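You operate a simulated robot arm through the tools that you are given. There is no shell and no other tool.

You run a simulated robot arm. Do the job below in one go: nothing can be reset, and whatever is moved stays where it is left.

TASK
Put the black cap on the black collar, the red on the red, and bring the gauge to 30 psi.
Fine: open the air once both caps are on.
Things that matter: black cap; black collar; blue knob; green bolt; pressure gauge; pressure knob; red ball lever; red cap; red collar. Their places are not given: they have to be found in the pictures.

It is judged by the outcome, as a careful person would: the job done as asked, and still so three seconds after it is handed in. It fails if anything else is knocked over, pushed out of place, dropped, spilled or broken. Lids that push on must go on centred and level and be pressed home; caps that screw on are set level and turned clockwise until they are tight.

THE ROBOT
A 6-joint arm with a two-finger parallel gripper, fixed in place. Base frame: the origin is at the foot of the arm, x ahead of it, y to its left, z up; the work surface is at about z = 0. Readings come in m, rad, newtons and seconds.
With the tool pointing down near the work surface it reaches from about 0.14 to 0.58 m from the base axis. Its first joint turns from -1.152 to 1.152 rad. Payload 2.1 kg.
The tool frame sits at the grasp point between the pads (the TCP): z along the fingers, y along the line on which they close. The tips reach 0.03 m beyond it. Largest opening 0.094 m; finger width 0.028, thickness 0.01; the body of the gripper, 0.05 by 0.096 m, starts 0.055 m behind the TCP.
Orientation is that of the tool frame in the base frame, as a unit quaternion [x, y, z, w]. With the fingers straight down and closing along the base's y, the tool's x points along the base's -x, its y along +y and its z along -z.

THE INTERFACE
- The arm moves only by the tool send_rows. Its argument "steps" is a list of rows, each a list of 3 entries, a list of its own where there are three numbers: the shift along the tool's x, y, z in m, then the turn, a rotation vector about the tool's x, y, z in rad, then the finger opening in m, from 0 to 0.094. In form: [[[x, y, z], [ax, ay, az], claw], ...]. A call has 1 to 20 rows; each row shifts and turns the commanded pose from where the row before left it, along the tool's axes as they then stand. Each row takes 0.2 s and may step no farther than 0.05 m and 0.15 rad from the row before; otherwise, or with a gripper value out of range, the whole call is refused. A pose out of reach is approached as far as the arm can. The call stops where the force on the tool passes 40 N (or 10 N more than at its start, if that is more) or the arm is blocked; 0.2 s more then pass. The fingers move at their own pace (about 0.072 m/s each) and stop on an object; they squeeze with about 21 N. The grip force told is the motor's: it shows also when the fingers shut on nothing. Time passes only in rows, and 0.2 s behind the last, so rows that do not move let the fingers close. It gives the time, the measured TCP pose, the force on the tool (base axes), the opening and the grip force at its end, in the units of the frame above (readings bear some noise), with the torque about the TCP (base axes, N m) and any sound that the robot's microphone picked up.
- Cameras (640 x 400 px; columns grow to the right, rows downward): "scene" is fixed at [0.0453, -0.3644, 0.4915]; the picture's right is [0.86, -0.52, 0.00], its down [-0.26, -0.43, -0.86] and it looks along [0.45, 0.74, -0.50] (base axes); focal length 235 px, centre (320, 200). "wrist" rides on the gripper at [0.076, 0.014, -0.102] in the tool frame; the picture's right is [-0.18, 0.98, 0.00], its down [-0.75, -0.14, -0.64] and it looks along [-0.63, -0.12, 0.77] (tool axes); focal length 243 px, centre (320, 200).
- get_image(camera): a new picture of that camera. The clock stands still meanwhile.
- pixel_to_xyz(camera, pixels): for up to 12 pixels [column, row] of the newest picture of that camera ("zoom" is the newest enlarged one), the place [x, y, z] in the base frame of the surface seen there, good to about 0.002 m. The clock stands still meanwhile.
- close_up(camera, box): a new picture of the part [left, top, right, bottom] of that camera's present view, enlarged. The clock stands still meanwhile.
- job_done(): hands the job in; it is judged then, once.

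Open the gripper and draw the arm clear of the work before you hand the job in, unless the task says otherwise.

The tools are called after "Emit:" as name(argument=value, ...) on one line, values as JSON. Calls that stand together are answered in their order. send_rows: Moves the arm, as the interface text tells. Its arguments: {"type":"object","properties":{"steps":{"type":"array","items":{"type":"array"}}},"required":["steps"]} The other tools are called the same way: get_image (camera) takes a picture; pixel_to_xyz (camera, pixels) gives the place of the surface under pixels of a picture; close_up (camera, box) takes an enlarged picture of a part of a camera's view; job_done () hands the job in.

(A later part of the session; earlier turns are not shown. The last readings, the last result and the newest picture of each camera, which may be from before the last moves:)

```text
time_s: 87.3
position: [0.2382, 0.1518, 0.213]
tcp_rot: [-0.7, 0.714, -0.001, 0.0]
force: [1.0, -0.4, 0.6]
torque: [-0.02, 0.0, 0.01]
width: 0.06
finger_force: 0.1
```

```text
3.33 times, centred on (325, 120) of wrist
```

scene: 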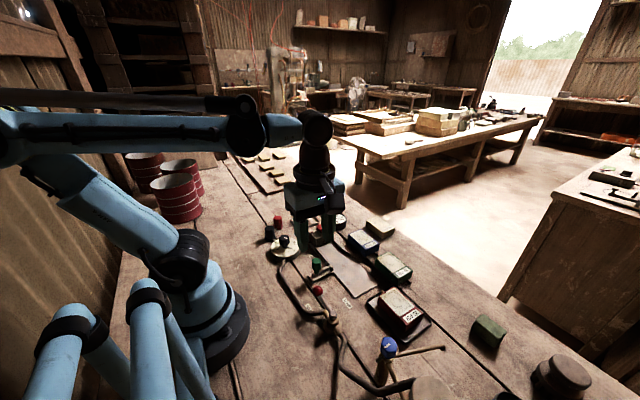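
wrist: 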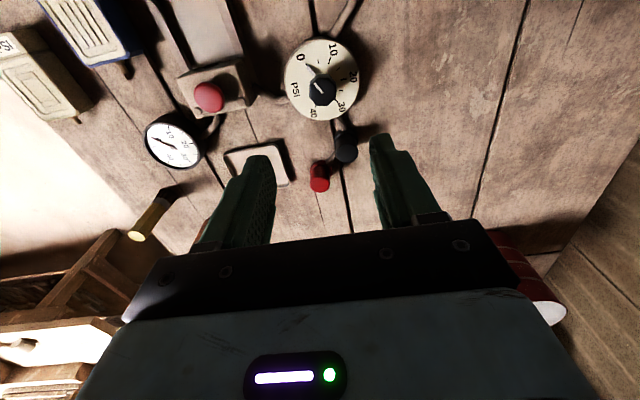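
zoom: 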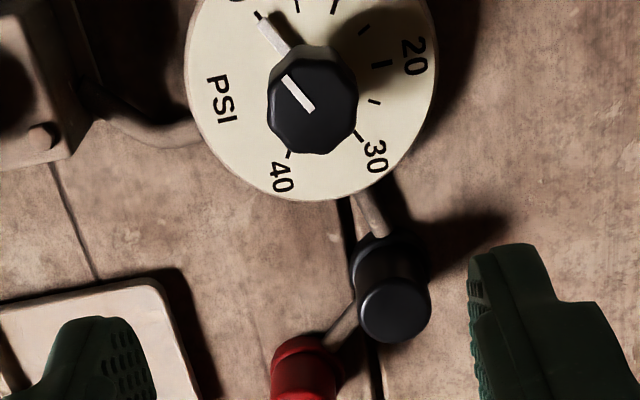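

The knob top is at wrist ~(322,90). I measure its top points and the dial ticks.

Emit:
close_up(camera="wrist", box=[280, 35, 365, 125])

Emit:
pixel_to_xyz(camera="wrist", pixels=[[322, 90], [320, 88], [324, 92], [320, 92], [324, 88], [311, 88], [333, 92], [322, 80], [322, 100], [318, 90], [326, 90], [322, 86]])

```text
4.44 times, centred on (322, 80) of wrist
```

zoom: 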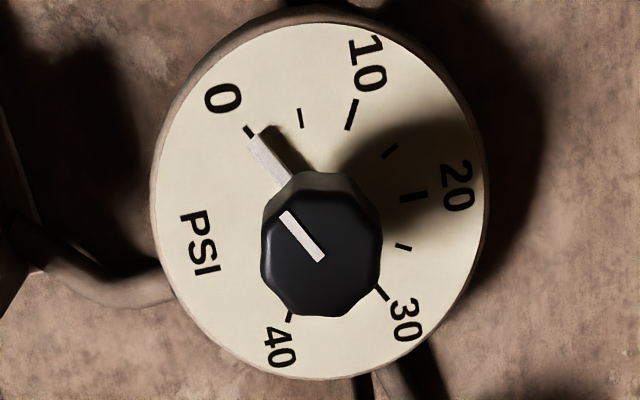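

```text
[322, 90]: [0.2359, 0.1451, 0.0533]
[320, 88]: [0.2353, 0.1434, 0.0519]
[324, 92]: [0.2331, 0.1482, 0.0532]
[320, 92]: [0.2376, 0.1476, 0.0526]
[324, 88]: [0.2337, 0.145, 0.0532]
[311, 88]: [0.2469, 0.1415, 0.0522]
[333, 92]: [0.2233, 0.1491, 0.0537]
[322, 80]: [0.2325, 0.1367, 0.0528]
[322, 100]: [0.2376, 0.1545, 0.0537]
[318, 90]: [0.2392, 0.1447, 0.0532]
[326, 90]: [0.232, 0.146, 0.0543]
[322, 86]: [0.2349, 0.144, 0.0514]
```

I measure the dial face rim to get the knob axis independently.

Emit:
pixel_to_xyz(camera="zoom", pixels=[[165, 215], [475, 200], [320, 30], [320, 370], [200, 90], [440, 320], [210, 320], [430, 80], [321, 250], [300, 230], [345, 270], [321, 230]])

Emit:
close_up(camera="scene", box=[265, 228, 305, 262])

Emit:
pixel_to_xyz(camera="zoom", pixels=[[345, 150], [330, 140], [360, 160], [345, 130], [345, 165], [330, 160], [360, 140]])

```text
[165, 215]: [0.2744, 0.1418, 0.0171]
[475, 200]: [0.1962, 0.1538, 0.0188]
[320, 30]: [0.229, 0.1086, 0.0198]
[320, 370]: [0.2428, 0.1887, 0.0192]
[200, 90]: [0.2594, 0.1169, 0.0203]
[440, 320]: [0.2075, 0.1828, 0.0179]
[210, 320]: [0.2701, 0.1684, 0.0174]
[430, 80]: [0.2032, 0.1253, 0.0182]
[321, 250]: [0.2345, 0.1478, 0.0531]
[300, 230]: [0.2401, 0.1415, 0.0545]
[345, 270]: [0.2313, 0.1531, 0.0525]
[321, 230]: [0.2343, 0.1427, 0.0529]
```

```text
11.76 times, centred on (285, 245) of scene
```

zoom: 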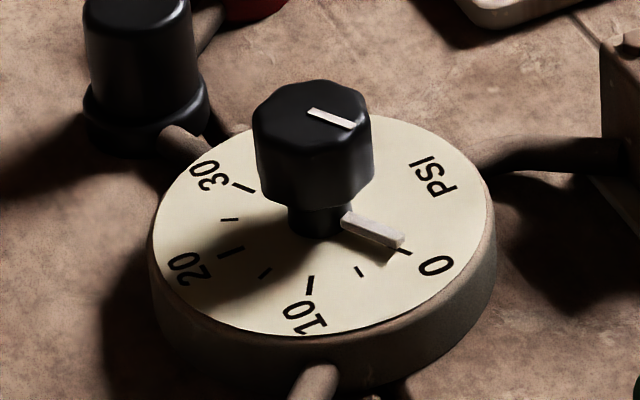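

```text
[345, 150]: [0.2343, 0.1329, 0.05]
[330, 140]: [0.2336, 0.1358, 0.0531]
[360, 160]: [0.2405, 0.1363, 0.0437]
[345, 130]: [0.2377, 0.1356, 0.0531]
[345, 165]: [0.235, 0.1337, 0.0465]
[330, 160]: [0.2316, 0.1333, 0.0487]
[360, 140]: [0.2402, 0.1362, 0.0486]
```

Knob axis ≈(0.235,0.148), top z≈0.053; tick spacing is 60° per 10 psi, clockwise, so 30 psi is a half turn. I centre over it and descend with open fingers (flats face the fingers).

Emit:
send_rows(steps=[[[0.004, 0.003, 0.03], [0, 0, 0], 0.055], [[0, 0, 0.035], [0, 0, 0], 0.055], [[0, 0, 0.035], [0, 0, 0], 0.055], [[0, 0, 0.02], [0, 0, 0], 0.055], [[0, 0, 0], [0, 0, 0], 0.055]])

Emit:
get_image(camera="wrist")

Emit:
close_up(camera="scene", box=[260, 210, 320, 262])

```text
time_s: 88.5
position: [0.2354, 0.1469, 0.0899]
tcp_rot: [-0.7, 0.714, 0.0, -0.001]
force: [-0.1, -0.2, -0.4]
torque: [0.03, 0.01, -0.01]
width: 0.0551
finger_force: 0.1
```

```text
taken
```

wrist: 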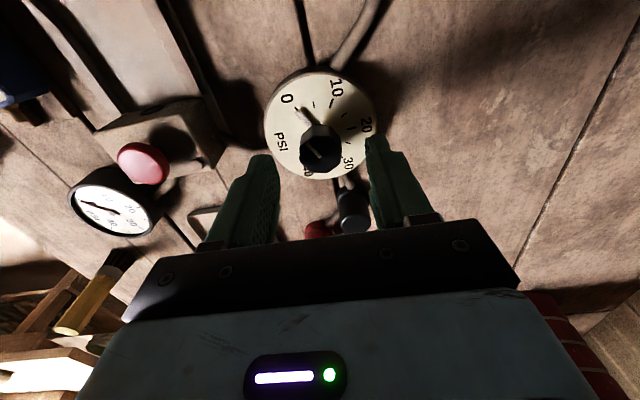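

```text
7.69 times, centred on (290, 236) of scene
```

zoom: 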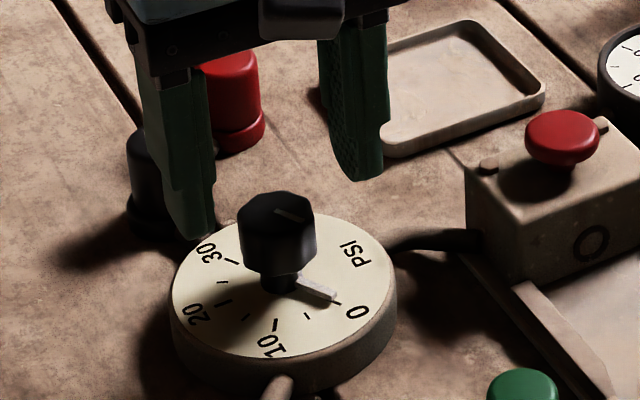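

Knob top at (320,150), on the tool axis. I descend 27 mm (tips at z≈0.033, above the pointer) and close on the knob's flats.

Emit:
send_rows(steps=[[[0, 0, 0.014], [0, 0, 0], 0.055], [[0, 0, 0.013], [0, 0, 0], 0.055], [[0, 0, 0], [0, 0, 0], 0.04], [[0, 0, 0], [0, 0, 0], 0.034]])

Emit:
close_up(camera="wrist", box=[260, 90, 380, 220])

Emit:
close_up(camera="scene", box=[260, 210, 320, 262])

```text
time_s: 89.5
position: [0.2341, 0.1465, 0.0647]
tcp_rot: [-0.701, 0.714, 0.0, -0.001]
force: [-0.4, -0.2, -1.1]
torque: [0.0, 0.0, -0.01]
width: 0.034
finger_force: 0.1
```

```text
3.08 times, centred on (320, 155) of wrist
```

zoom: 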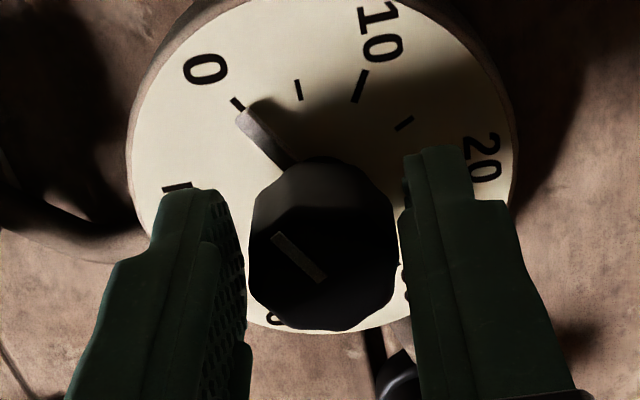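

```text
7.69 times, centred on (290, 236) of scene
```

zoom: 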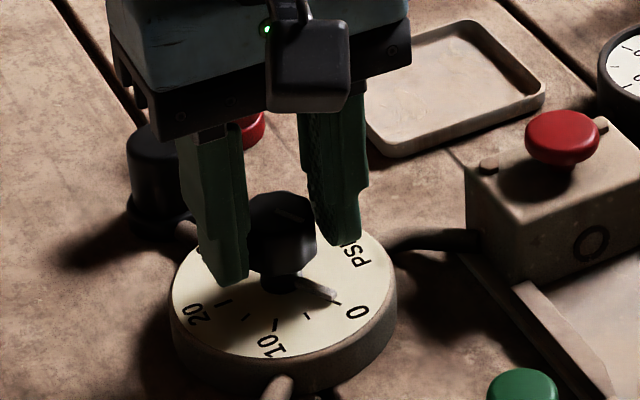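

The fingers straddle the knob well centred. I close and begin turning clockwise 0.9 rad, then read the gauge.

Emit:
send_rows(steps=[[[0, 0, 0], [0, 0, 0], 0.028], [[0, 0, 0], [0, 0, 0], 0.0], [[0, 0, 0], [0, 0, 0], 0.0], [[0, 0, 0], [0, 0, 0.1], 0.0], [[0, 0, 0], [0, 0, 0.1], 0.0], [[0, 0, 0], [0, 0, 0.1], 0.0], [[0, 0, 0], [0, 0, 0.1], 0.0], [[0, 0, 0], [0, 0, 0.1], 0.0], [[0, 0, 0], [0, 0, 0.1], 0.0], [[0, 0, 0], [0, 0, 0.1], 0.0], [[0, 0, 0], [0, 0, 0.1], 0.0], [[0, 0, 0], [0, 0, 0.1], 0.0]])

Emit:
close_up(camera="scene", box=[318, 205, 358, 235])

Emit:
close_up(camera="scene", box=[260, 210, 320, 262])

Emit:
close_up(camera="wrist", box=[260, 90, 380, 220])

```text
time_s: 91.9
position: [0.2333, 0.1468, 0.0641]
tcp_rot: [-0.384, 0.924, 0.002, -0.005]
force: [-3.7, 1.2, 1.7]
torque: [-0.13, -0.63, 0.02]
width: 0.0295
finger_force: 45.4
stopped in row 11: the force on the tool passed its limit at 41 N (the readings are from after the stop); the commanded pose is now the measured one
```

```text
13.33 times, centred on (338, 220) of scene
```

zoom: 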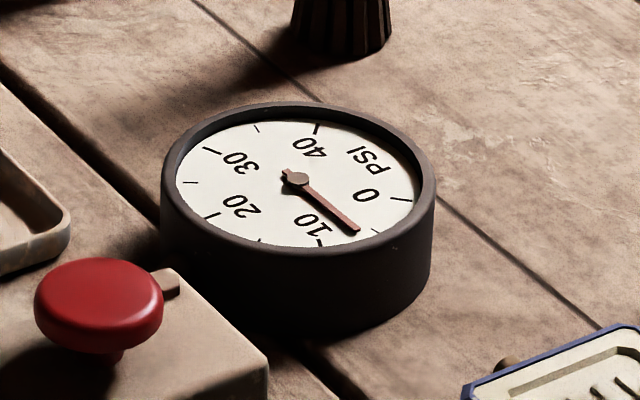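

```text
7.69 times, centred on (290, 236) of scene
```

zoom: 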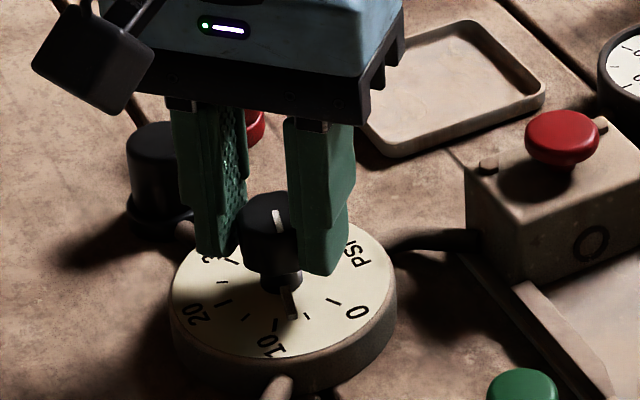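

```text
3.08 times, centred on (320, 155) of wrist
```

zoom: 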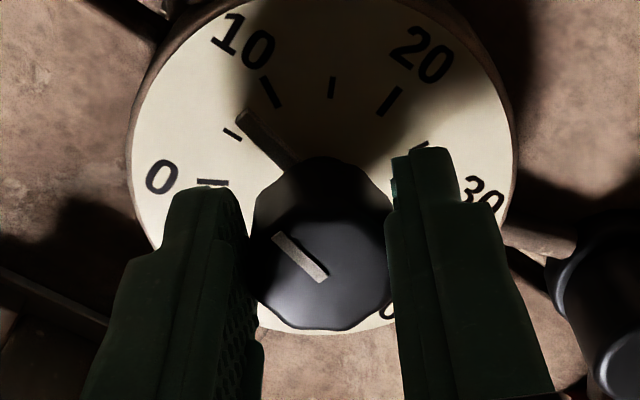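

The air is live: gauge ≈7.5 psi, pointer follows. The sideways force comes from a slight axis offset, so I open the fingers a little, untilt and look to re-centre.

Emit:
send_rows(steps=[[[0, 0, 0], [0, 0, 0], 0.034], [[0, 0, 0], [0.0075, -0.0077, 0], 0.04], [[0, 0, 0], [0, 0, 0], 0.04]])

Emit:
close_up(camera="wrist", box=[260, 90, 380, 220])

Emit:
pixel_to_xyz(camera="zoom", pixels=[[322, 250], [262, 250], [382, 250], [322, 215], [322, 315], [290, 230], [350, 290], [305, 270], [340, 235]])

Emit:
close_up(camera="scene", box=[318, 205, 358, 235])

```text
time_s: 92.7
position: [0.2322, 0.148, 0.0645]
tcp_rot: [-0.384, 0.923, -0.001, 0.0]
force: [0.9, 0.1, 0.4]
torque: [0.03, 0.02, -0.03]
width: 0.0397
finger_force: 0.0
```

```text
3.08 times, centred on (320, 155) of wrist
```

zoom: 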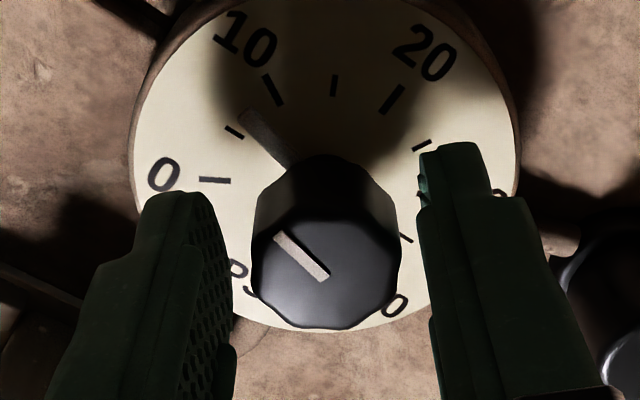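

```text
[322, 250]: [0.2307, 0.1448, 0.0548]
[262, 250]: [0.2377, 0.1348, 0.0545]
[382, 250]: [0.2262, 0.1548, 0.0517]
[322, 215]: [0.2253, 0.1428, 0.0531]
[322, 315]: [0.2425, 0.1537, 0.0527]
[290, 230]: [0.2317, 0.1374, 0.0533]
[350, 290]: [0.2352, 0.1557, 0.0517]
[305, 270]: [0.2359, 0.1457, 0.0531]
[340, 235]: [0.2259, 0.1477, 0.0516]
```

```text
13.33 times, centred on (338, 220) of scene
```

zoom: 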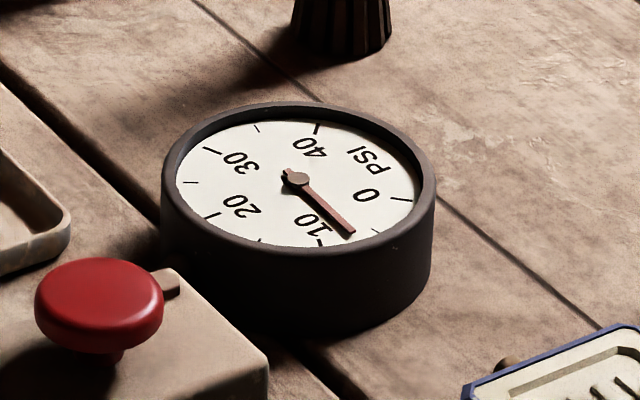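

Gauge holds ≈8 psi with the knob free. The knob axis lies ~1.5 mm toward tool −x; I shift, regrip and turn 0.5 rad to test the force.

Emit:
send_rows(steps=[[[-0.0015, 0, 0], [0, 0, 0], 0.036], [[0, 0, 0], [0, 0, 0], 0.02], [[0, 0, 0], [0, 0, 0], 0.02], [[0, 0, 0], [0, 0, 0], 0.02]])

Emit:
send_rows(steps=[[[0, 0, 0], [0, 0, 0.1], 0.02], [[0, 0, 0], [0, 0, 0.1], 0.02], [[0, 0, 0], [0, 0, 0.1], 0.02], [[0, 0, 0], [0, 0, 0.1], 0.02]])

Emit:
close_up(camera="scene", box=[318, 205, 358, 235])

Emit:
close_up(camera="wrist", box=[260, 90, 380, 220])

```text
time_s: 93.7
position: [0.2335, 0.1482, 0.065]
tcp_rot: [-0.383, 0.924, 0.0, 0.0]
force: [-2.2, -0.1, 3.4]
torque: [-0.29, -0.31, 0.01]
width: 0.0293
finger_force: 45.0
```

```text
time_s: 94.7
position: [0.2343, 0.1478, 0.0651]
tcp_rot: [-0.191, 0.982, 0.002, -0.002]
force: [-17.0, 11.4, 0.4]
torque: [0.22, -0.63, 0.06]
width: 0.0294
finger_force: 44.8
```

```text
13.33 times, centred on (338, 220) of scene
```

zoom: 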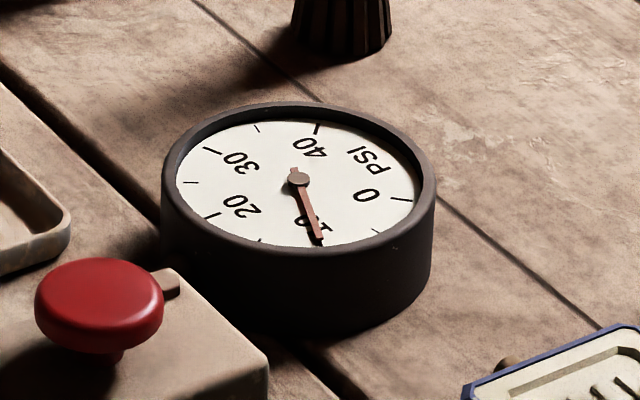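

```text
3.08 times, centred on (320, 155) of wrist
```

zoom: 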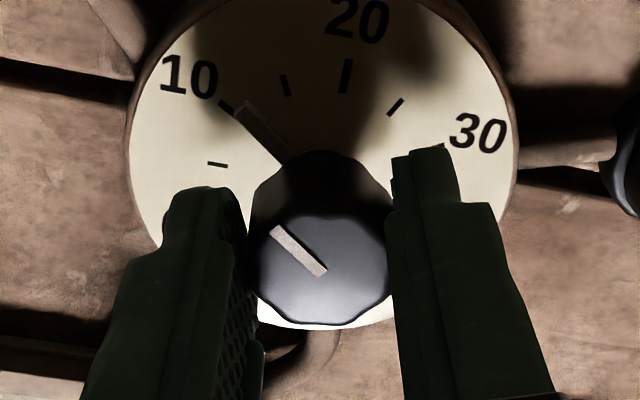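

Gauge ≈10 psi now; the knob pulls the tool (−17,+11) N, so the axis is ~1 mm along that direction. I relieve by shifting (+0.6 mm, +1 mm) in tool x,y while turning on 0.4 rad.

Emit:
send_rows(steps=[[[0.0006, 0.001, 0], [0, 0, 0.05], 0.02], [[0, 0, 0], [0, 0, 0.1], 0.02], [[0, 0, 0], [0, 0, 0.1], 0.02], [[0, 0, 0], [0, 0, 0.1], 0.02], [[0, 0, 0], [0, 0, 0.1], 0.02]])

Emit:
close_up(camera="scene", box=[318, 205, 358, 235])

```text
time_s: 95.9
position: [0.2318, 0.1508, 0.0651]
tcp_rot: [0.032, 0.999, 0.002, 0.0]
force: [-7.2, 19.6, -25.4]
torque: [-0.28, -0.39, 0.06]
width: 0.0293
finger_force: 44.3
```

```text
13.33 times, centred on (338, 220) of scene
```

zoom: 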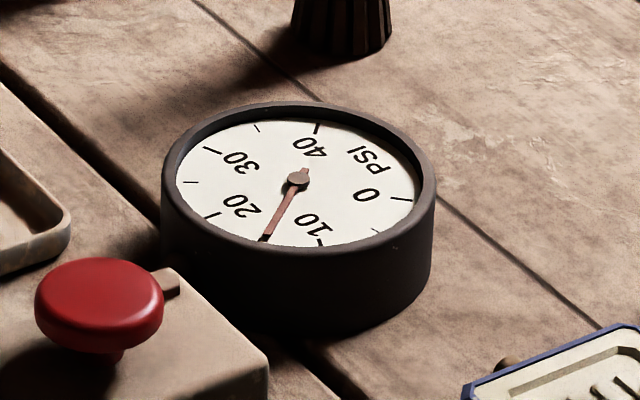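

Gauge ≈15 psi, but forces build up. I release the knob to relax, and re-centre using the picture.

Emit:
send_rows(steps=[[[0, 0, 0], [0, 0, 0], 0.034], [[0, 0, 0], [0, 0, 0], 0.04], [[0, 0, 0], [0, 0, 0], 0.04]])

Emit:
close_up(camera="wrist", box=[260, 90, 380, 220])

Emit:
close_up(camera="scene", box=[260, 215, 310, 262])

Emit:
close_up(camera="scene", box=[318, 205, 358, 235])

```text
time_s: 96.7
position: [0.2326, 0.1489, 0.0651]
tcp_rot: [0.032, 0.999, 0.0, 0.0]
force: [0.0, 0.1, 0.5]
torque: [0.01, -0.03, -0.03]
width: 0.0401
finger_force: 0.1
```

```text
3.08 times, centred on (320, 155) of wrist
```

zoom: 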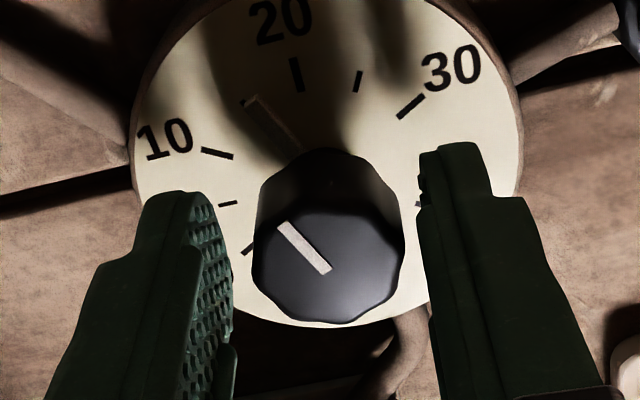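

```text
8.51 times, centred on (285, 238) of scene
```

zoom: 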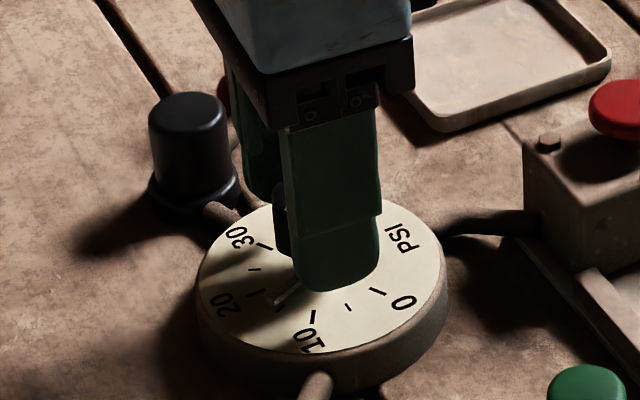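

```text
13.33 times, centred on (338, 220) of scene
```

zoom: 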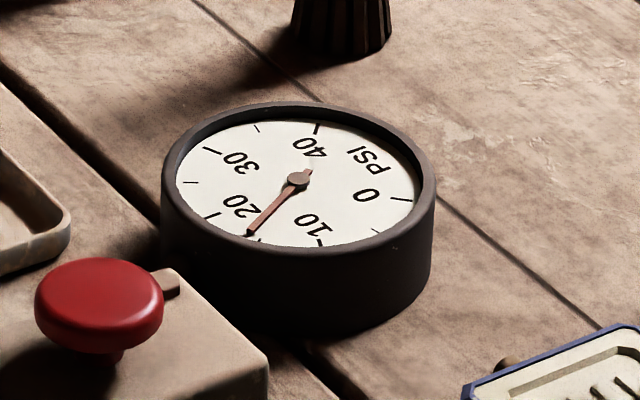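

Gauge ≈16 psi. From the force pattern and picture the knob axis is offset about (−2.4, +1.3) mm in tool x,y; I shift by that, regrip and turn 0.6 rad.

Emit:
send_rows(steps=[[[-0.0024, 0.0013, 0], [0, 0, 0], 0.04], [[0, 0, 0], [0, 0, 0], 0.032], [[0, 0, 0], [0, 0, 0], 0.02], [[0, 0, 0], [0, 0, 0], 0.02]])

Emit:
send_rows(steps=[[[0, 0, 0], [0, 0, 0.1], 0.02], [[0, 0, 0], [0, 0, 0.1], 0.02], [[0, 0, 0], [0, 0, 0.1], 0.02], [[0, 0, 0], [0, 0, 0.1], 0.02], [[0, 0, 0], [0, 0, 0.1], 0.02], [[0, 0, 0], [0, 0, 0.1], 0.02]])

Emit:
close_up(camera="scene", box=[318, 205, 358, 235])

```text
time_s: 97.7
position: [0.2346, 0.1489, 0.0642]
tcp_rot: [0.033, 0.999, -0.001, 0.0]
force: [-1.2, -6.7, 2.7]
torque: [0.26, -0.04, 0.01]
width: 0.0296
finger_force: 44.8
```

```text
time_s: 99.1
position: [0.235, 0.1497, 0.0655]
tcp_rot: [0.327, 0.945, 0.0, 0.0]
force: [1.2, -14.1, -38.4]
torque: [0.04, -0.38, 0.0]
width: 0.0294
finger_force: 45.5
```

```text
13.33 times, centred on (338, 220) of scene
```

zoom: 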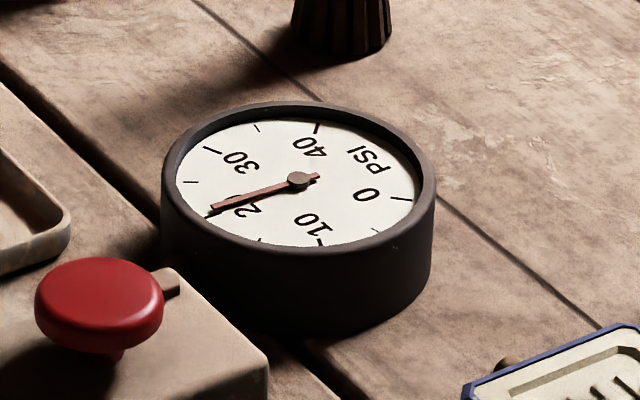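

Gauge ≈21 psi. A downward pull built up, so I release and let it relax, then read again.

Emit:
send_rows(steps=[[[0, 0, 0], [0, 0, 0], 0.034], [[0, 0, 0], [0, 0, 0], 0.04], [[0, 0, 0], [0, 0, 0], 0.04]])

Emit:
close_up(camera="wrist", box=[260, 90, 380, 220])

Emit:
close_up(camera="scene", box=[318, 205, 358, 235])

Emit:
close_up(camera="scene", box=[260, 215, 310, 262])

```text
time_s: 99.9
position: [0.2351, 0.1499, 0.0651]
tcp_rot: [0.325, 0.946, 0.0, 0.0]
force: [0.4, -0.5, -0.3]
torque: [-0.07, 0.04, -0.01]
width: 0.0401
finger_force: 0.0
```

```text
3.08 times, centred on (320, 155) of wrist
```

zoom: 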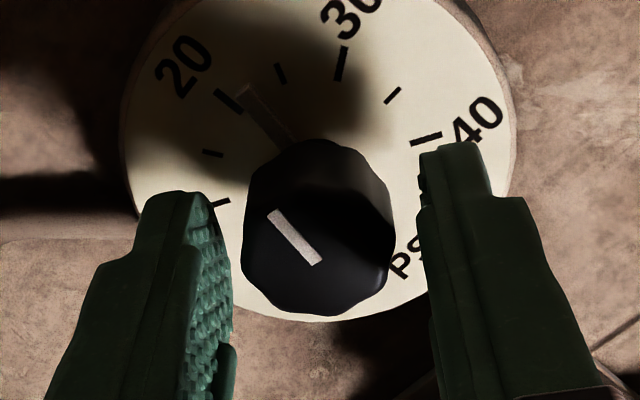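

```text
13.33 times, centred on (338, 220) of scene
```

zoom: 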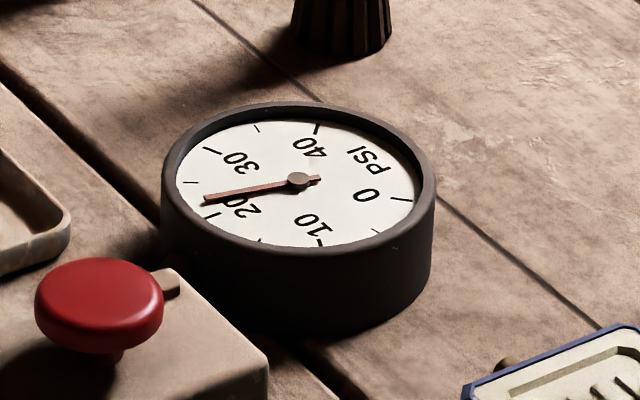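

```text
8.51 times, centred on (285, 238) of scene
```

zoom: 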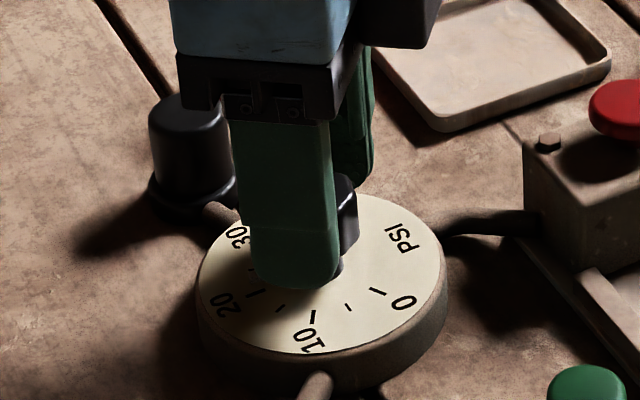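

Now ≈22 psi. Forces are small after release. I make a slight centring shift, regrip and turn 0.65 rad more.

Emit:
send_rows(steps=[[[-0.0005, -0.0006, 0], [0, 0, 0], 0.04], [[0, 0, 0], [0, 0, 0], 0.032], [[0, 0, 0], [0, 0, 0], 0.02], [[0, 0, 0], [0, 0, 0], 0.02], [[0, 0, 0], [0, 0, 0.1], 0.02], [[0, 0, 0], [0, 0, 0.1], 0.02], [[0, 0, 0], [0, 0, 0.1], 0.02], [[0, 0, 0], [0, 0, 0.1], 0.02]])

Emit:
close_up(camera="scene", box=[318, 205, 358, 235])

```text
time_s: 101.7
position: [0.2354, 0.1495, 0.0654]
tcp_rot: [0.508, 0.861, 0.0, 0.0]
force: [1.3, 4.5, 25.8]
torque: [-0.54, -0.08, 0.04]
width: 0.0295
finger_force: 45.0
```

```text
13.33 times, centred on (338, 220) of scene
```

zoom: 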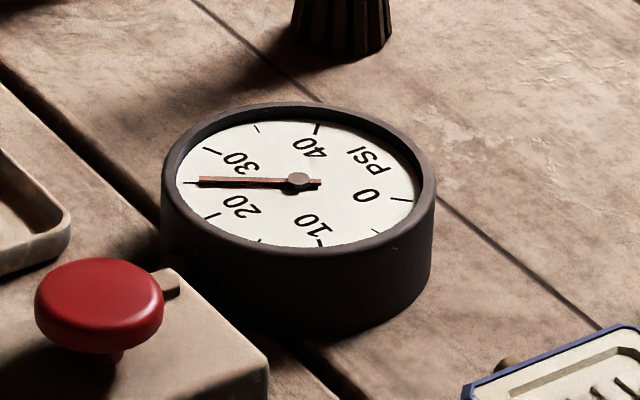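

Gauge ≈25 psi and still settling. I turn another 0.3 rad and wait a second for the needle.

Emit:
send_rows(steps=[[[0, 0, 0], [0, 0, 0.1], 0.02], [[0, 0, 0], [0, 0, 0.1], 0.02], [[0, 0, 0], [0, 0, 0.1], 0.02], [[0, 0, 0], [0, 0, 0], 0.02], [[0, 0, 0], [0, 0, 0], 0.02], [[0, 0, 0], [0, 0, 0], 0.02], [[0, 0, 0], [0, 0, 0], 0.02], [[0, 0, 0], [0, 0, 0], 0.02]])

Emit:
close_up(camera="scene", box=[318, 205, 358, 235])

Emit:
close_up(camera="wrist", box=[260, 70, 380, 200])

```text
time_s: 103.3
position: [0.2349, 0.1496, 0.0659]
tcp_rot: [0.63, 0.777, 0.0, -0.001]
force: [-2.4, 0.0, 6.8]
torque: [0.21, -0.4, 0.0]
width: 0.0293
finger_force: 45.3
stopped in row 7: the force on the tool passed its limit at 40 N (the readings are from after the stop); the commanded pose is now the measured one
```

```text
13.33 times, centred on (338, 220) of scene
```

zoom: 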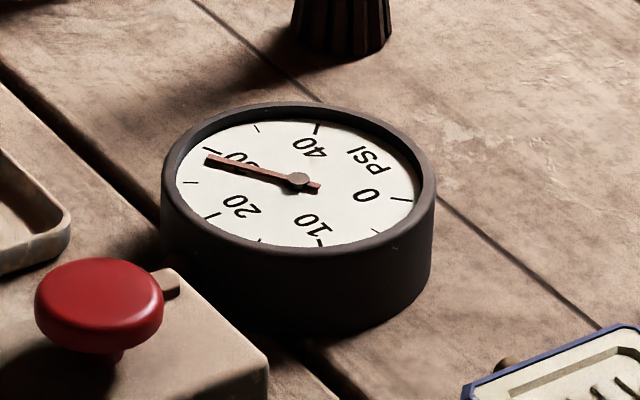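

```text
3.08 times, centred on (320, 135) of wrist
```

zoom: 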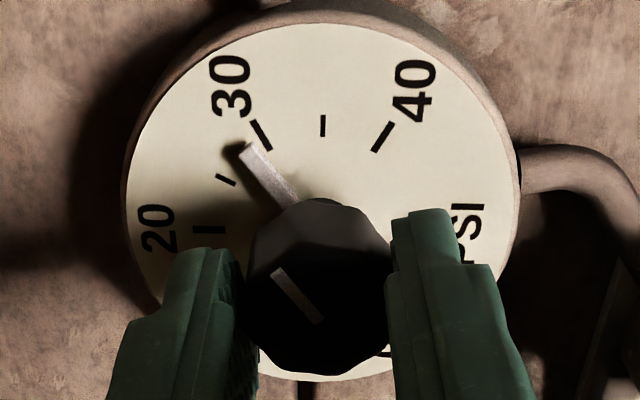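

Gauge ≈28.5 psi. I release the knob, let everything settle and read the gauge precisely.

Emit:
send_rows(steps=[[[0, 0, 0], [0, 0, 0], 0.034], [[0, 0, 0], [0, 0, 0], 0.04], [[0, 0, 0], [0, 0, 0], 0.04], [[0, 0, 0], [0, 0, 0], 0.04], [[0, 0, 0], [0, 0, 0], 0.04]])

Emit:
close_up(camera="scene", box=[322, 208, 352, 230])

Emit:
close_up(camera="wrist", box=[260, 70, 380, 200])

```text
time_s: 104.5
position: [0.2356, 0.1485, 0.065]
tcp_rot: [0.63, 0.777, -0.001, 0.0]
force: [0.5, -1.0, -0.5]
torque: [0.0, -0.01, -0.02]
width: 0.0401
finger_force: 0.0
```

```text
16.00 times, centred on (337, 219) of scene
```

zoom: 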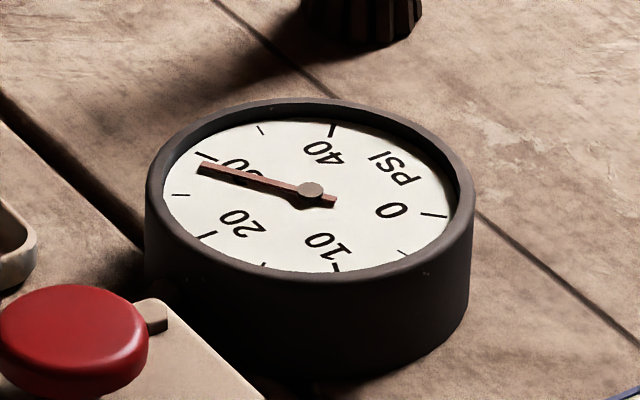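

```text
3.08 times, centred on (320, 135) of wrist
```

zoom: 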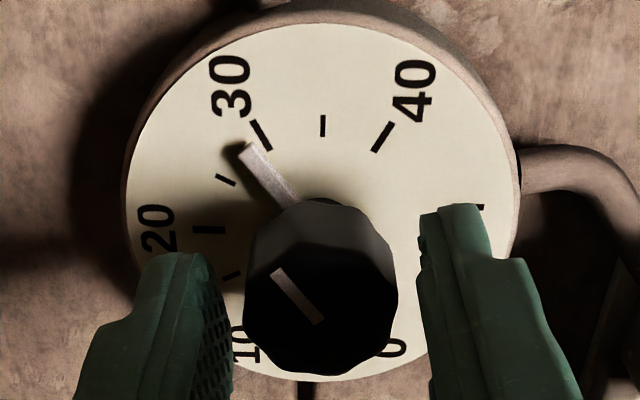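

Pointer and gauge both read ≈28.5 psi. About 0.15 rad more is needed; I regrip, turn 0.15 rad, wait, release and read.

Emit:
send_rows(steps=[[[0, 0, 0], [0, 0, 0], 0.032], [[0, 0, 0], [0, 0, 0], 0.02], [[0, 0, 0], [0, 0, 0], 0.02], [[0, 0, 0], [0, 0, 0.075], 0.02], [[0, 0, 0], [0, 0, 0.075], 0.02], [[0, 0, 0], [0, 0, 0], 0.02], [[0, 0, 0], [0, 0, 0], 0.034], [[0, 0, 0], [0, 0, 0], 0.04], [[0, 0, 0], [0, 0, 0], 0.04], [[0, 0, 0], [0, 0, 0], 0.04]])

Emit:
close_up(camera="scene", box=[322, 208, 352, 230])

Emit:
close_up(camera="wrist", box=[260, 70, 380, 200])

```text
time_s: 106.7
position: [0.2346, 0.1498, 0.0656]
tcp_rot: [0.686, 0.727, -0.001, -0.001]
force: [0.3, -0.4, -0.3]
torque: [0.01, -0.02, 0.0]
width: 0.04
finger_force: 0.1
```

```text
16.00 times, centred on (337, 219) of scene
```

zoom: 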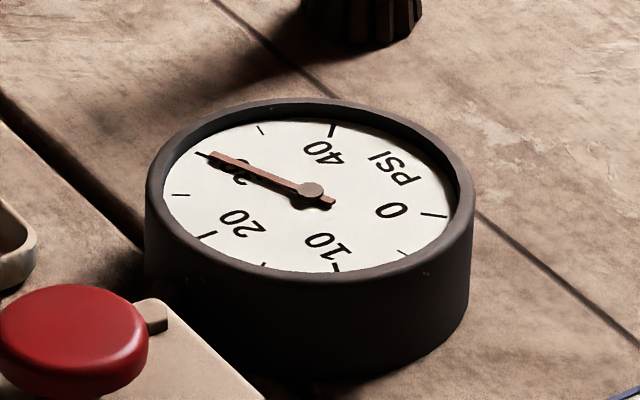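

```text
3.08 times, centred on (320, 135) of wrist
```

zoom: 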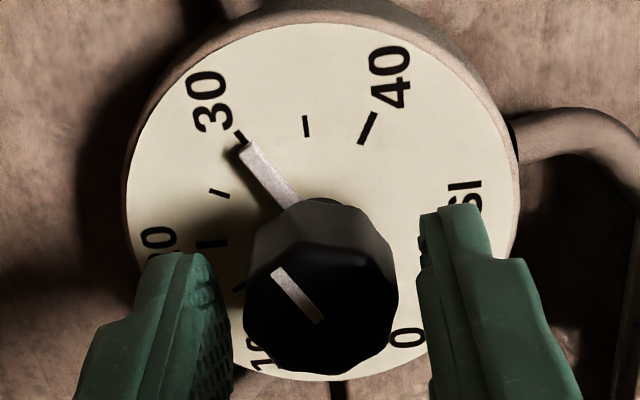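

The needle now lies on the 30 tick and the dial pointer on 30. I raise the arm straight off the knob and then view the gauge from above to confirm.

Emit:
send_rows(steps=[[[0, 0, -0.015], [0, 0, 0], 0.045], [[0, 0, -0.03], [0, 0, 0], 0.045], [[0, 0, -0.04], [0, 0, 0], 0.045], [[0, 0, -0.04], [0, 0, 0], 0.045], [[0, 0, -0.04], [0, 0, 0], 0.045], [[0, 0, 0], [0, 0, 0], 0.045]])

Emit:
get_image(camera="wrist")

Emit:
get_image(camera="scene")

Emit:
close_up(camera="scene", box=[322, 208, 352, 230])

```text
time_s: 108.1
position: [0.236, 0.1493, 0.2303]
tcp_rot: [0.686, 0.728, -0.002, -0.001]
force: [-0.5, -0.9, -0.1]
torque: [0.02, 0.02, 0.02]
width: 0.0452
finger_force: 0.1
```

```text
taken
```

wrist: 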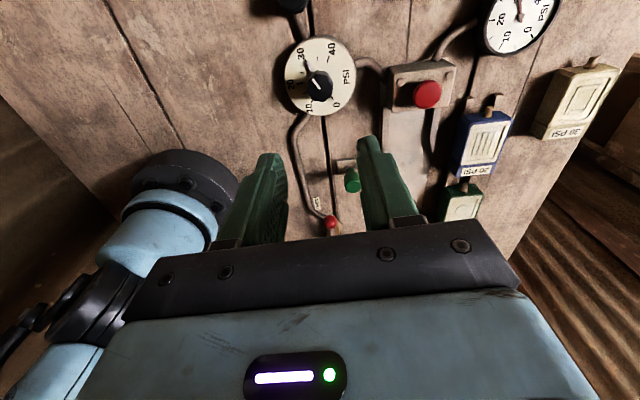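

```text
taken
```

scene: 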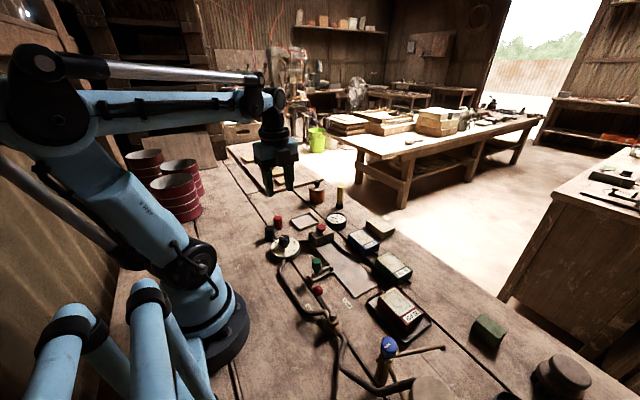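

```text
16.00 times, centred on (337, 219) of scene
```

zoom: 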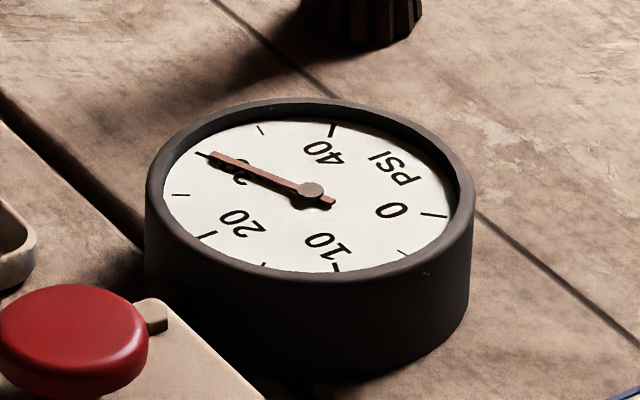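

I rotate the wrist back and move above the gauge for a direct top view.

Emit:
send_rows(steps=[[[0, 0, 0], [0, 0, -0.1375], 0.045], [[0, 0, 0], [0, 0, -0.1375], 0.045], [[0, 0, 0], [0, 0, -0.1375], 0.045], [[0, 0, 0], [0, 0, -0.1375], 0.045], [[0, 0, 0], [0, 0, -0.1375], 0.045], [[0, 0, 0], [0, 0, -0.1375], 0.045], [[0, 0, 0], [0, 0, -0.1375], 0.045], [[0, 0, 0], [0, 0, -0.1375], 0.045], [[0, 0, 0], [0, 0, -0.1375], 0.045], [[0, 0, 0], [0, 0, -0.1375], 0.045], [[0, 0, 0], [0, 0, -0.1375], 0.045], [[-0.035, 0.0067, 0], [0, 0, 0], 0.045], [[-0.035, 0.0067, 0], [0, 0, 0], 0.045], [[-0.035, 0.0067, 0], [0, 0, 0], 0.045], [[-0.035, 0.0067, 0], [0, 0, 0], 0.045], [[-0.035, 0.0067, 0], [0, 0, 0], 0.045], [[-0.035, 0.0067, 0], [0, 0, 0], 0.045], [[0, 0, 0], [0, 0, 0], 0.045]])

Emit:
get_image(camera="wrist")

Emit:
close_up(camera="scene", box=[262, 215, 292, 245])

```text
time_s: 111.9
position: [0.4453, 0.1891, 0.2296]
tcp_rot: [0.0, 1.0, 0.0, -0.002]
force: [0.2, 0.5, 0.1]
torque: [-0.01, 0.02, -0.01]
width: 0.045
finger_force: 0.0
```

```text
taken
```

wrist: 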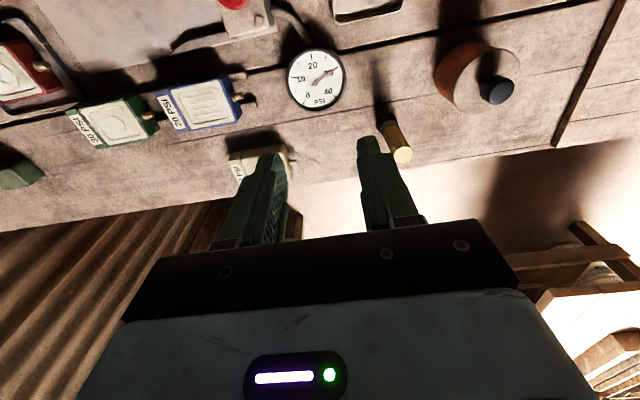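

```text
13.33 times, centred on (277, 230) of scene
```

zoom: 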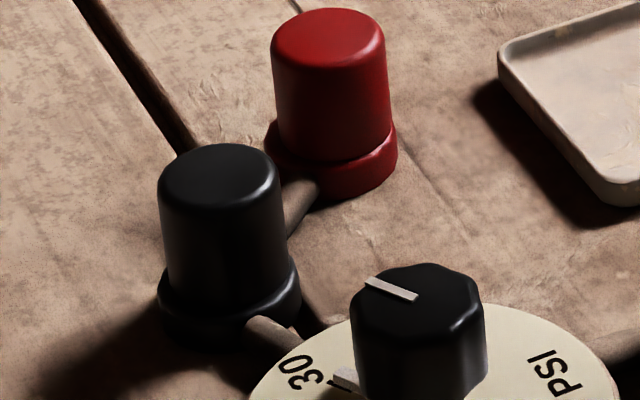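

The gauge is at wrist (316,79). I enlarge it to read the needle.

Emit:
close_up(camera="wrist", box=[285, 48, 347, 110])

Emit:
close_up(camera="scene", box=[260, 215, 330, 330])

```text
6.45 times, centred on (316, 79) of wrist
```

zoom: 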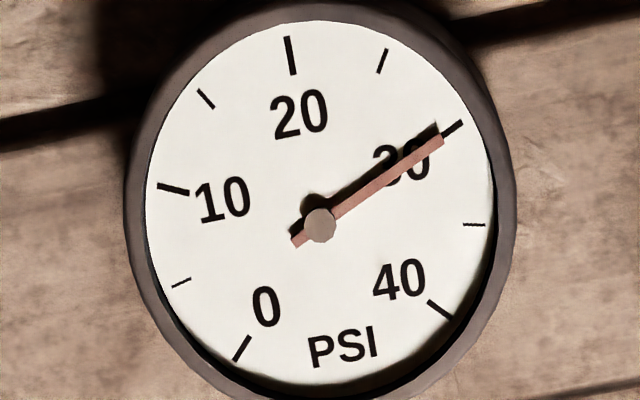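

```text
3.48 times, centred on (295, 272) of scene
```

zoom: 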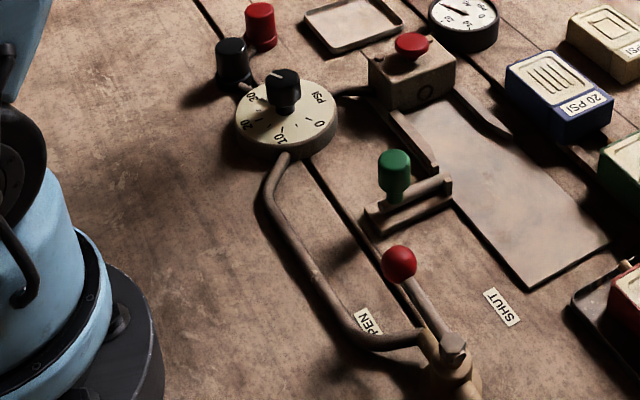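

Working out the geometry (hub (319,224), tip (441,140), 30-tick (453,128), 20/40 ticks), the needle is on 30.0 psi. The lever is at OPEN. I now double-check both caps' height and level from the scene view.

Emit:
close_up(camera="scene", box=[268, 212, 288, 234])

Emit:
pixel_to_xyz(camera="zoom", pixels=[[313, 120], [290, 115], [340, 115], [313, 100], [313, 140], [300, 110], [330, 130], [180, 285], [160, 280], [205, 285], [180, 265], [180, 305]])

```text
16.00 times, centred on (278, 223) of scene
```

zoom: 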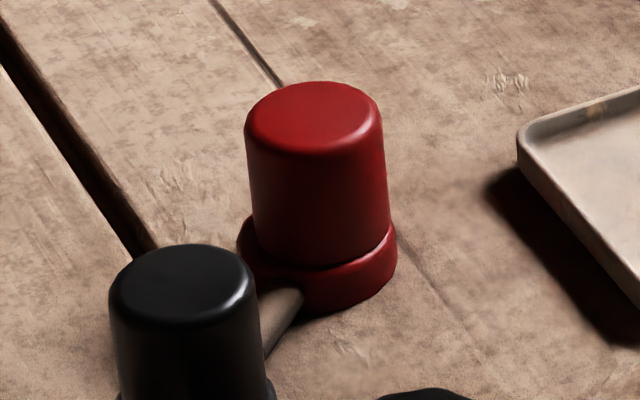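

```text
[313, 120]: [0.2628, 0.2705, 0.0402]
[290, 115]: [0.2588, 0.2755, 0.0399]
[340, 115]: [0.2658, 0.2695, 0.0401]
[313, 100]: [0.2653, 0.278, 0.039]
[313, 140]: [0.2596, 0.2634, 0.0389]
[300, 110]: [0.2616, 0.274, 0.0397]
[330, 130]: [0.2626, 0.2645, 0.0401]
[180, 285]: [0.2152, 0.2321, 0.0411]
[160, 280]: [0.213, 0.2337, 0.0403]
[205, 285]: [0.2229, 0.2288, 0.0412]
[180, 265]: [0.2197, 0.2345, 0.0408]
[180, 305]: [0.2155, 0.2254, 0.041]
```

Both caps look level, tops at z≈0.040. I take one more look from nearly straight above them to confirm centring.

Emit:
send_rows(steps=[[[0.036, 0.0112, 0.0], [0, 0, 0], 0.045], [[0.036, 0.0112, 0.0], [0, 0, 0], 0.045], [[0.036, 0.0112, 0.0], [0, 0, 0], 0.045], [[0.036, 0.0112, 0.0], [0, 0, 0], 0.045], [[0.036, 0.0112, 0.0], [0, 0, 0], 0.045], [[0, 0, 0], [0, 0, 0], 0.045]])

Emit:
get_image(camera="wrist")

Emit:
close_up(camera="wrist", box=[270, 0, 370, 100])

```text
time_s: 113.3
position: [0.2661, 0.2457, 0.2296]
tcp_rot: [0.002, 1.0, 0.0, -0.001]
force: [-0.3, 0.0, 0.9]
torque: [0.01, 0.03, -0.02]
width: 0.0449
finger_force: 0.0
```

```text
taken
```

wrist: 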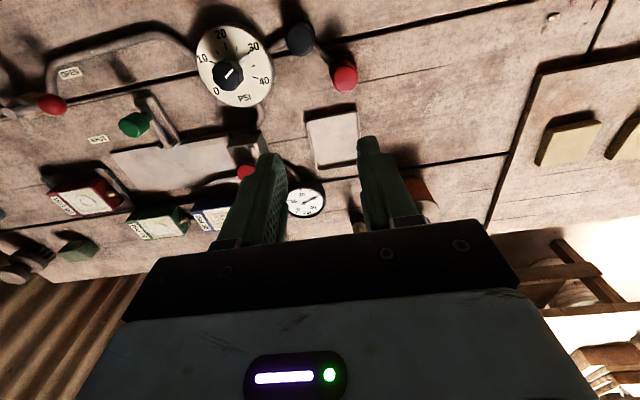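

```text
4.00 times, centred on (320, 50) of wrist
```

zoom: 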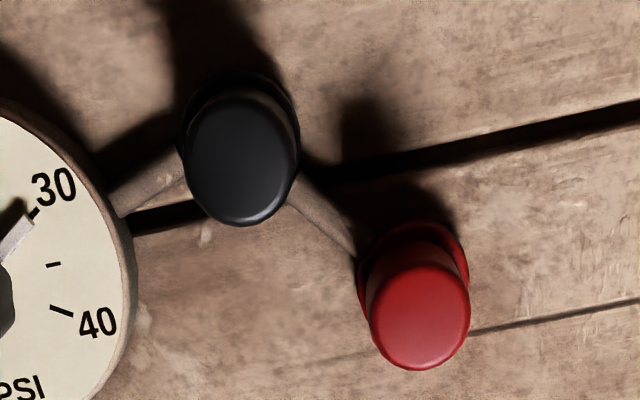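

I enlarge each cap from this steep view to check the collar ring all around.

Emit:
close_up(camera="wrist", box=[278, 18, 322, 62])

Emit:
close_up(camera="wrist", box=[324, 50, 368, 98])

```text
9.09 times, centred on (300, 40) of wrist
```

zoom: 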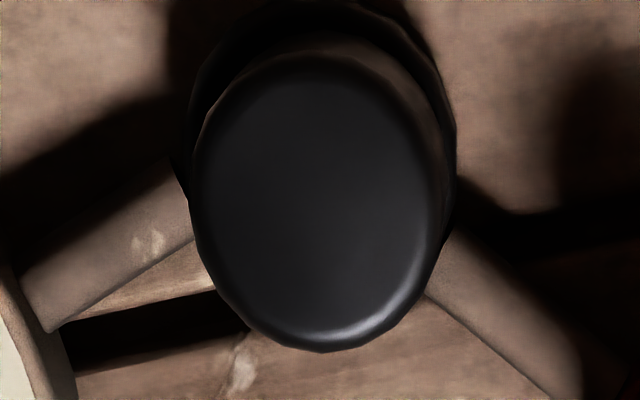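

```text
8.33 times, centred on (346, 74) of wrist
```

zoom: 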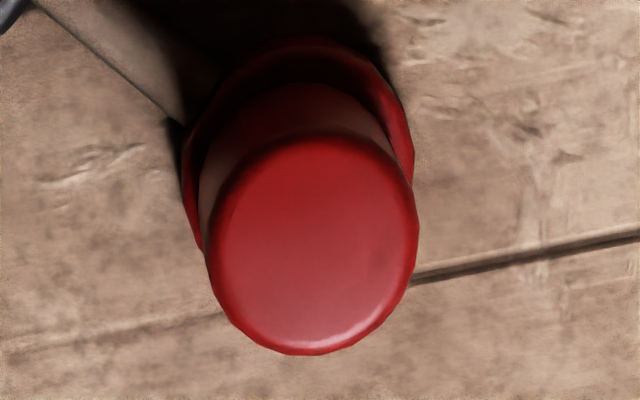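

From above, both caps are level but ~1.5–2 mm off centre (red toward +x; black toward +y). To be careful I re-centre them: first the red — go down around it with open fingers.

Emit:
send_rows(steps=[[[0.0043, 0.0286, 0.01], [0, 0, 0], 0.05], [[0, 0, 0.04], [0, 0, 0], 0.05], [[0, 0, 0.04], [0, 0, 0], 0.05], [[0, 0, 0.03], [0, 0, 0], 0.05], [[0, 0, 0], [0, 0, 0], 0.05]])

Emit:
close_up(camera="wrist", box=[270, 70, 370, 190])

Emit:
close_up(camera="scene", box=[260, 195, 310, 245])

```text
time_s: 114.5
position: [0.2622, 0.2745, 0.1097]
tcp_rot: [0.001, 1.0, 0.0, -0.001]
force: [-0.1, 0.2, 0.8]
torque: [0.02, -0.02, 0.0]
width: 0.05
finger_force: 0.0
```

```text
3.33 times, centred on (320, 130) of wrist
```

zoom: 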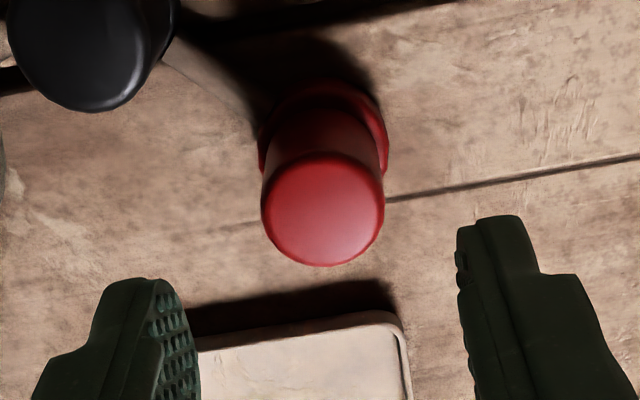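

```text
8.00 times, centred on (285, 220) of scene
```

zoom: 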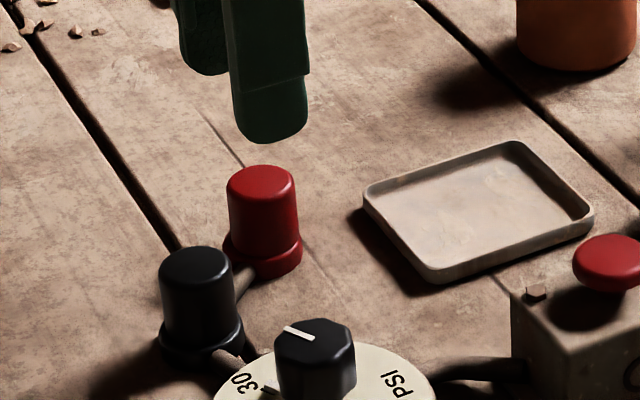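

Aligned in y. I descend, grip, drag it 2 mm toward −x (tool +x), release and rise for a look.

Emit:
send_rows(steps=[[[0, 0, 0.03], [0, 0, 0], 0.05], [[0, 0, 0.03], [0, 0, 0], 0.05], [[0, 0, 0], [0, 0, 0], 0.04], [[0, 0, 0], [0, 0, 0], 0.032], [[0, 0, 0], [0, 0, 0], 0.024], [[0, 0, 0], [0, 0, 0], 0.02]])

Emit:
send_rows(steps=[[[0.0006, 0, -0.0001], [0, 0, 0], 0.02], [[0.0007, 0, -0.0001], [0, 0, 0], 0.02], [[0.0007, 0, -0.0001], [0, 0, 0], 0.02], [[0, 0, 0], [0, 0, 0], 0.02]])

Emit:
close_up(camera="wrist", box=[280, 110, 360, 200])

```text
time_s: 115.9
position: [0.2615, 0.2757, 0.0498]
tcp_rot: [0.0, 1.0, 0.0, -0.001]
force: [0.7, -0.9, 0.4]
torque: [-0.01, 0.0, -0.03]
width: 0.028
finger_force: 21.1
```

```text
time_s: 116.9
position: [0.2592, 0.2739, 0.0508]
tcp_rot: [0.001, 1.0, -0.001, -0.002]
force: [-0.1, -0.9, 0.6]
torque: [-0.03, 0.02, -0.01]
width: 0.028
finger_force: 21.1
```

```text
4.44 times, centred on (320, 155) of wrist
```

zoom: 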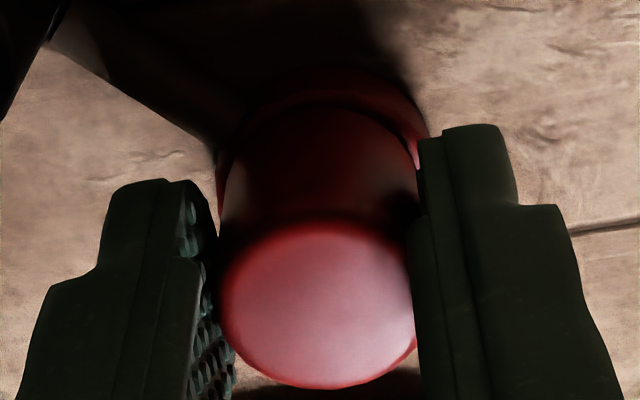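

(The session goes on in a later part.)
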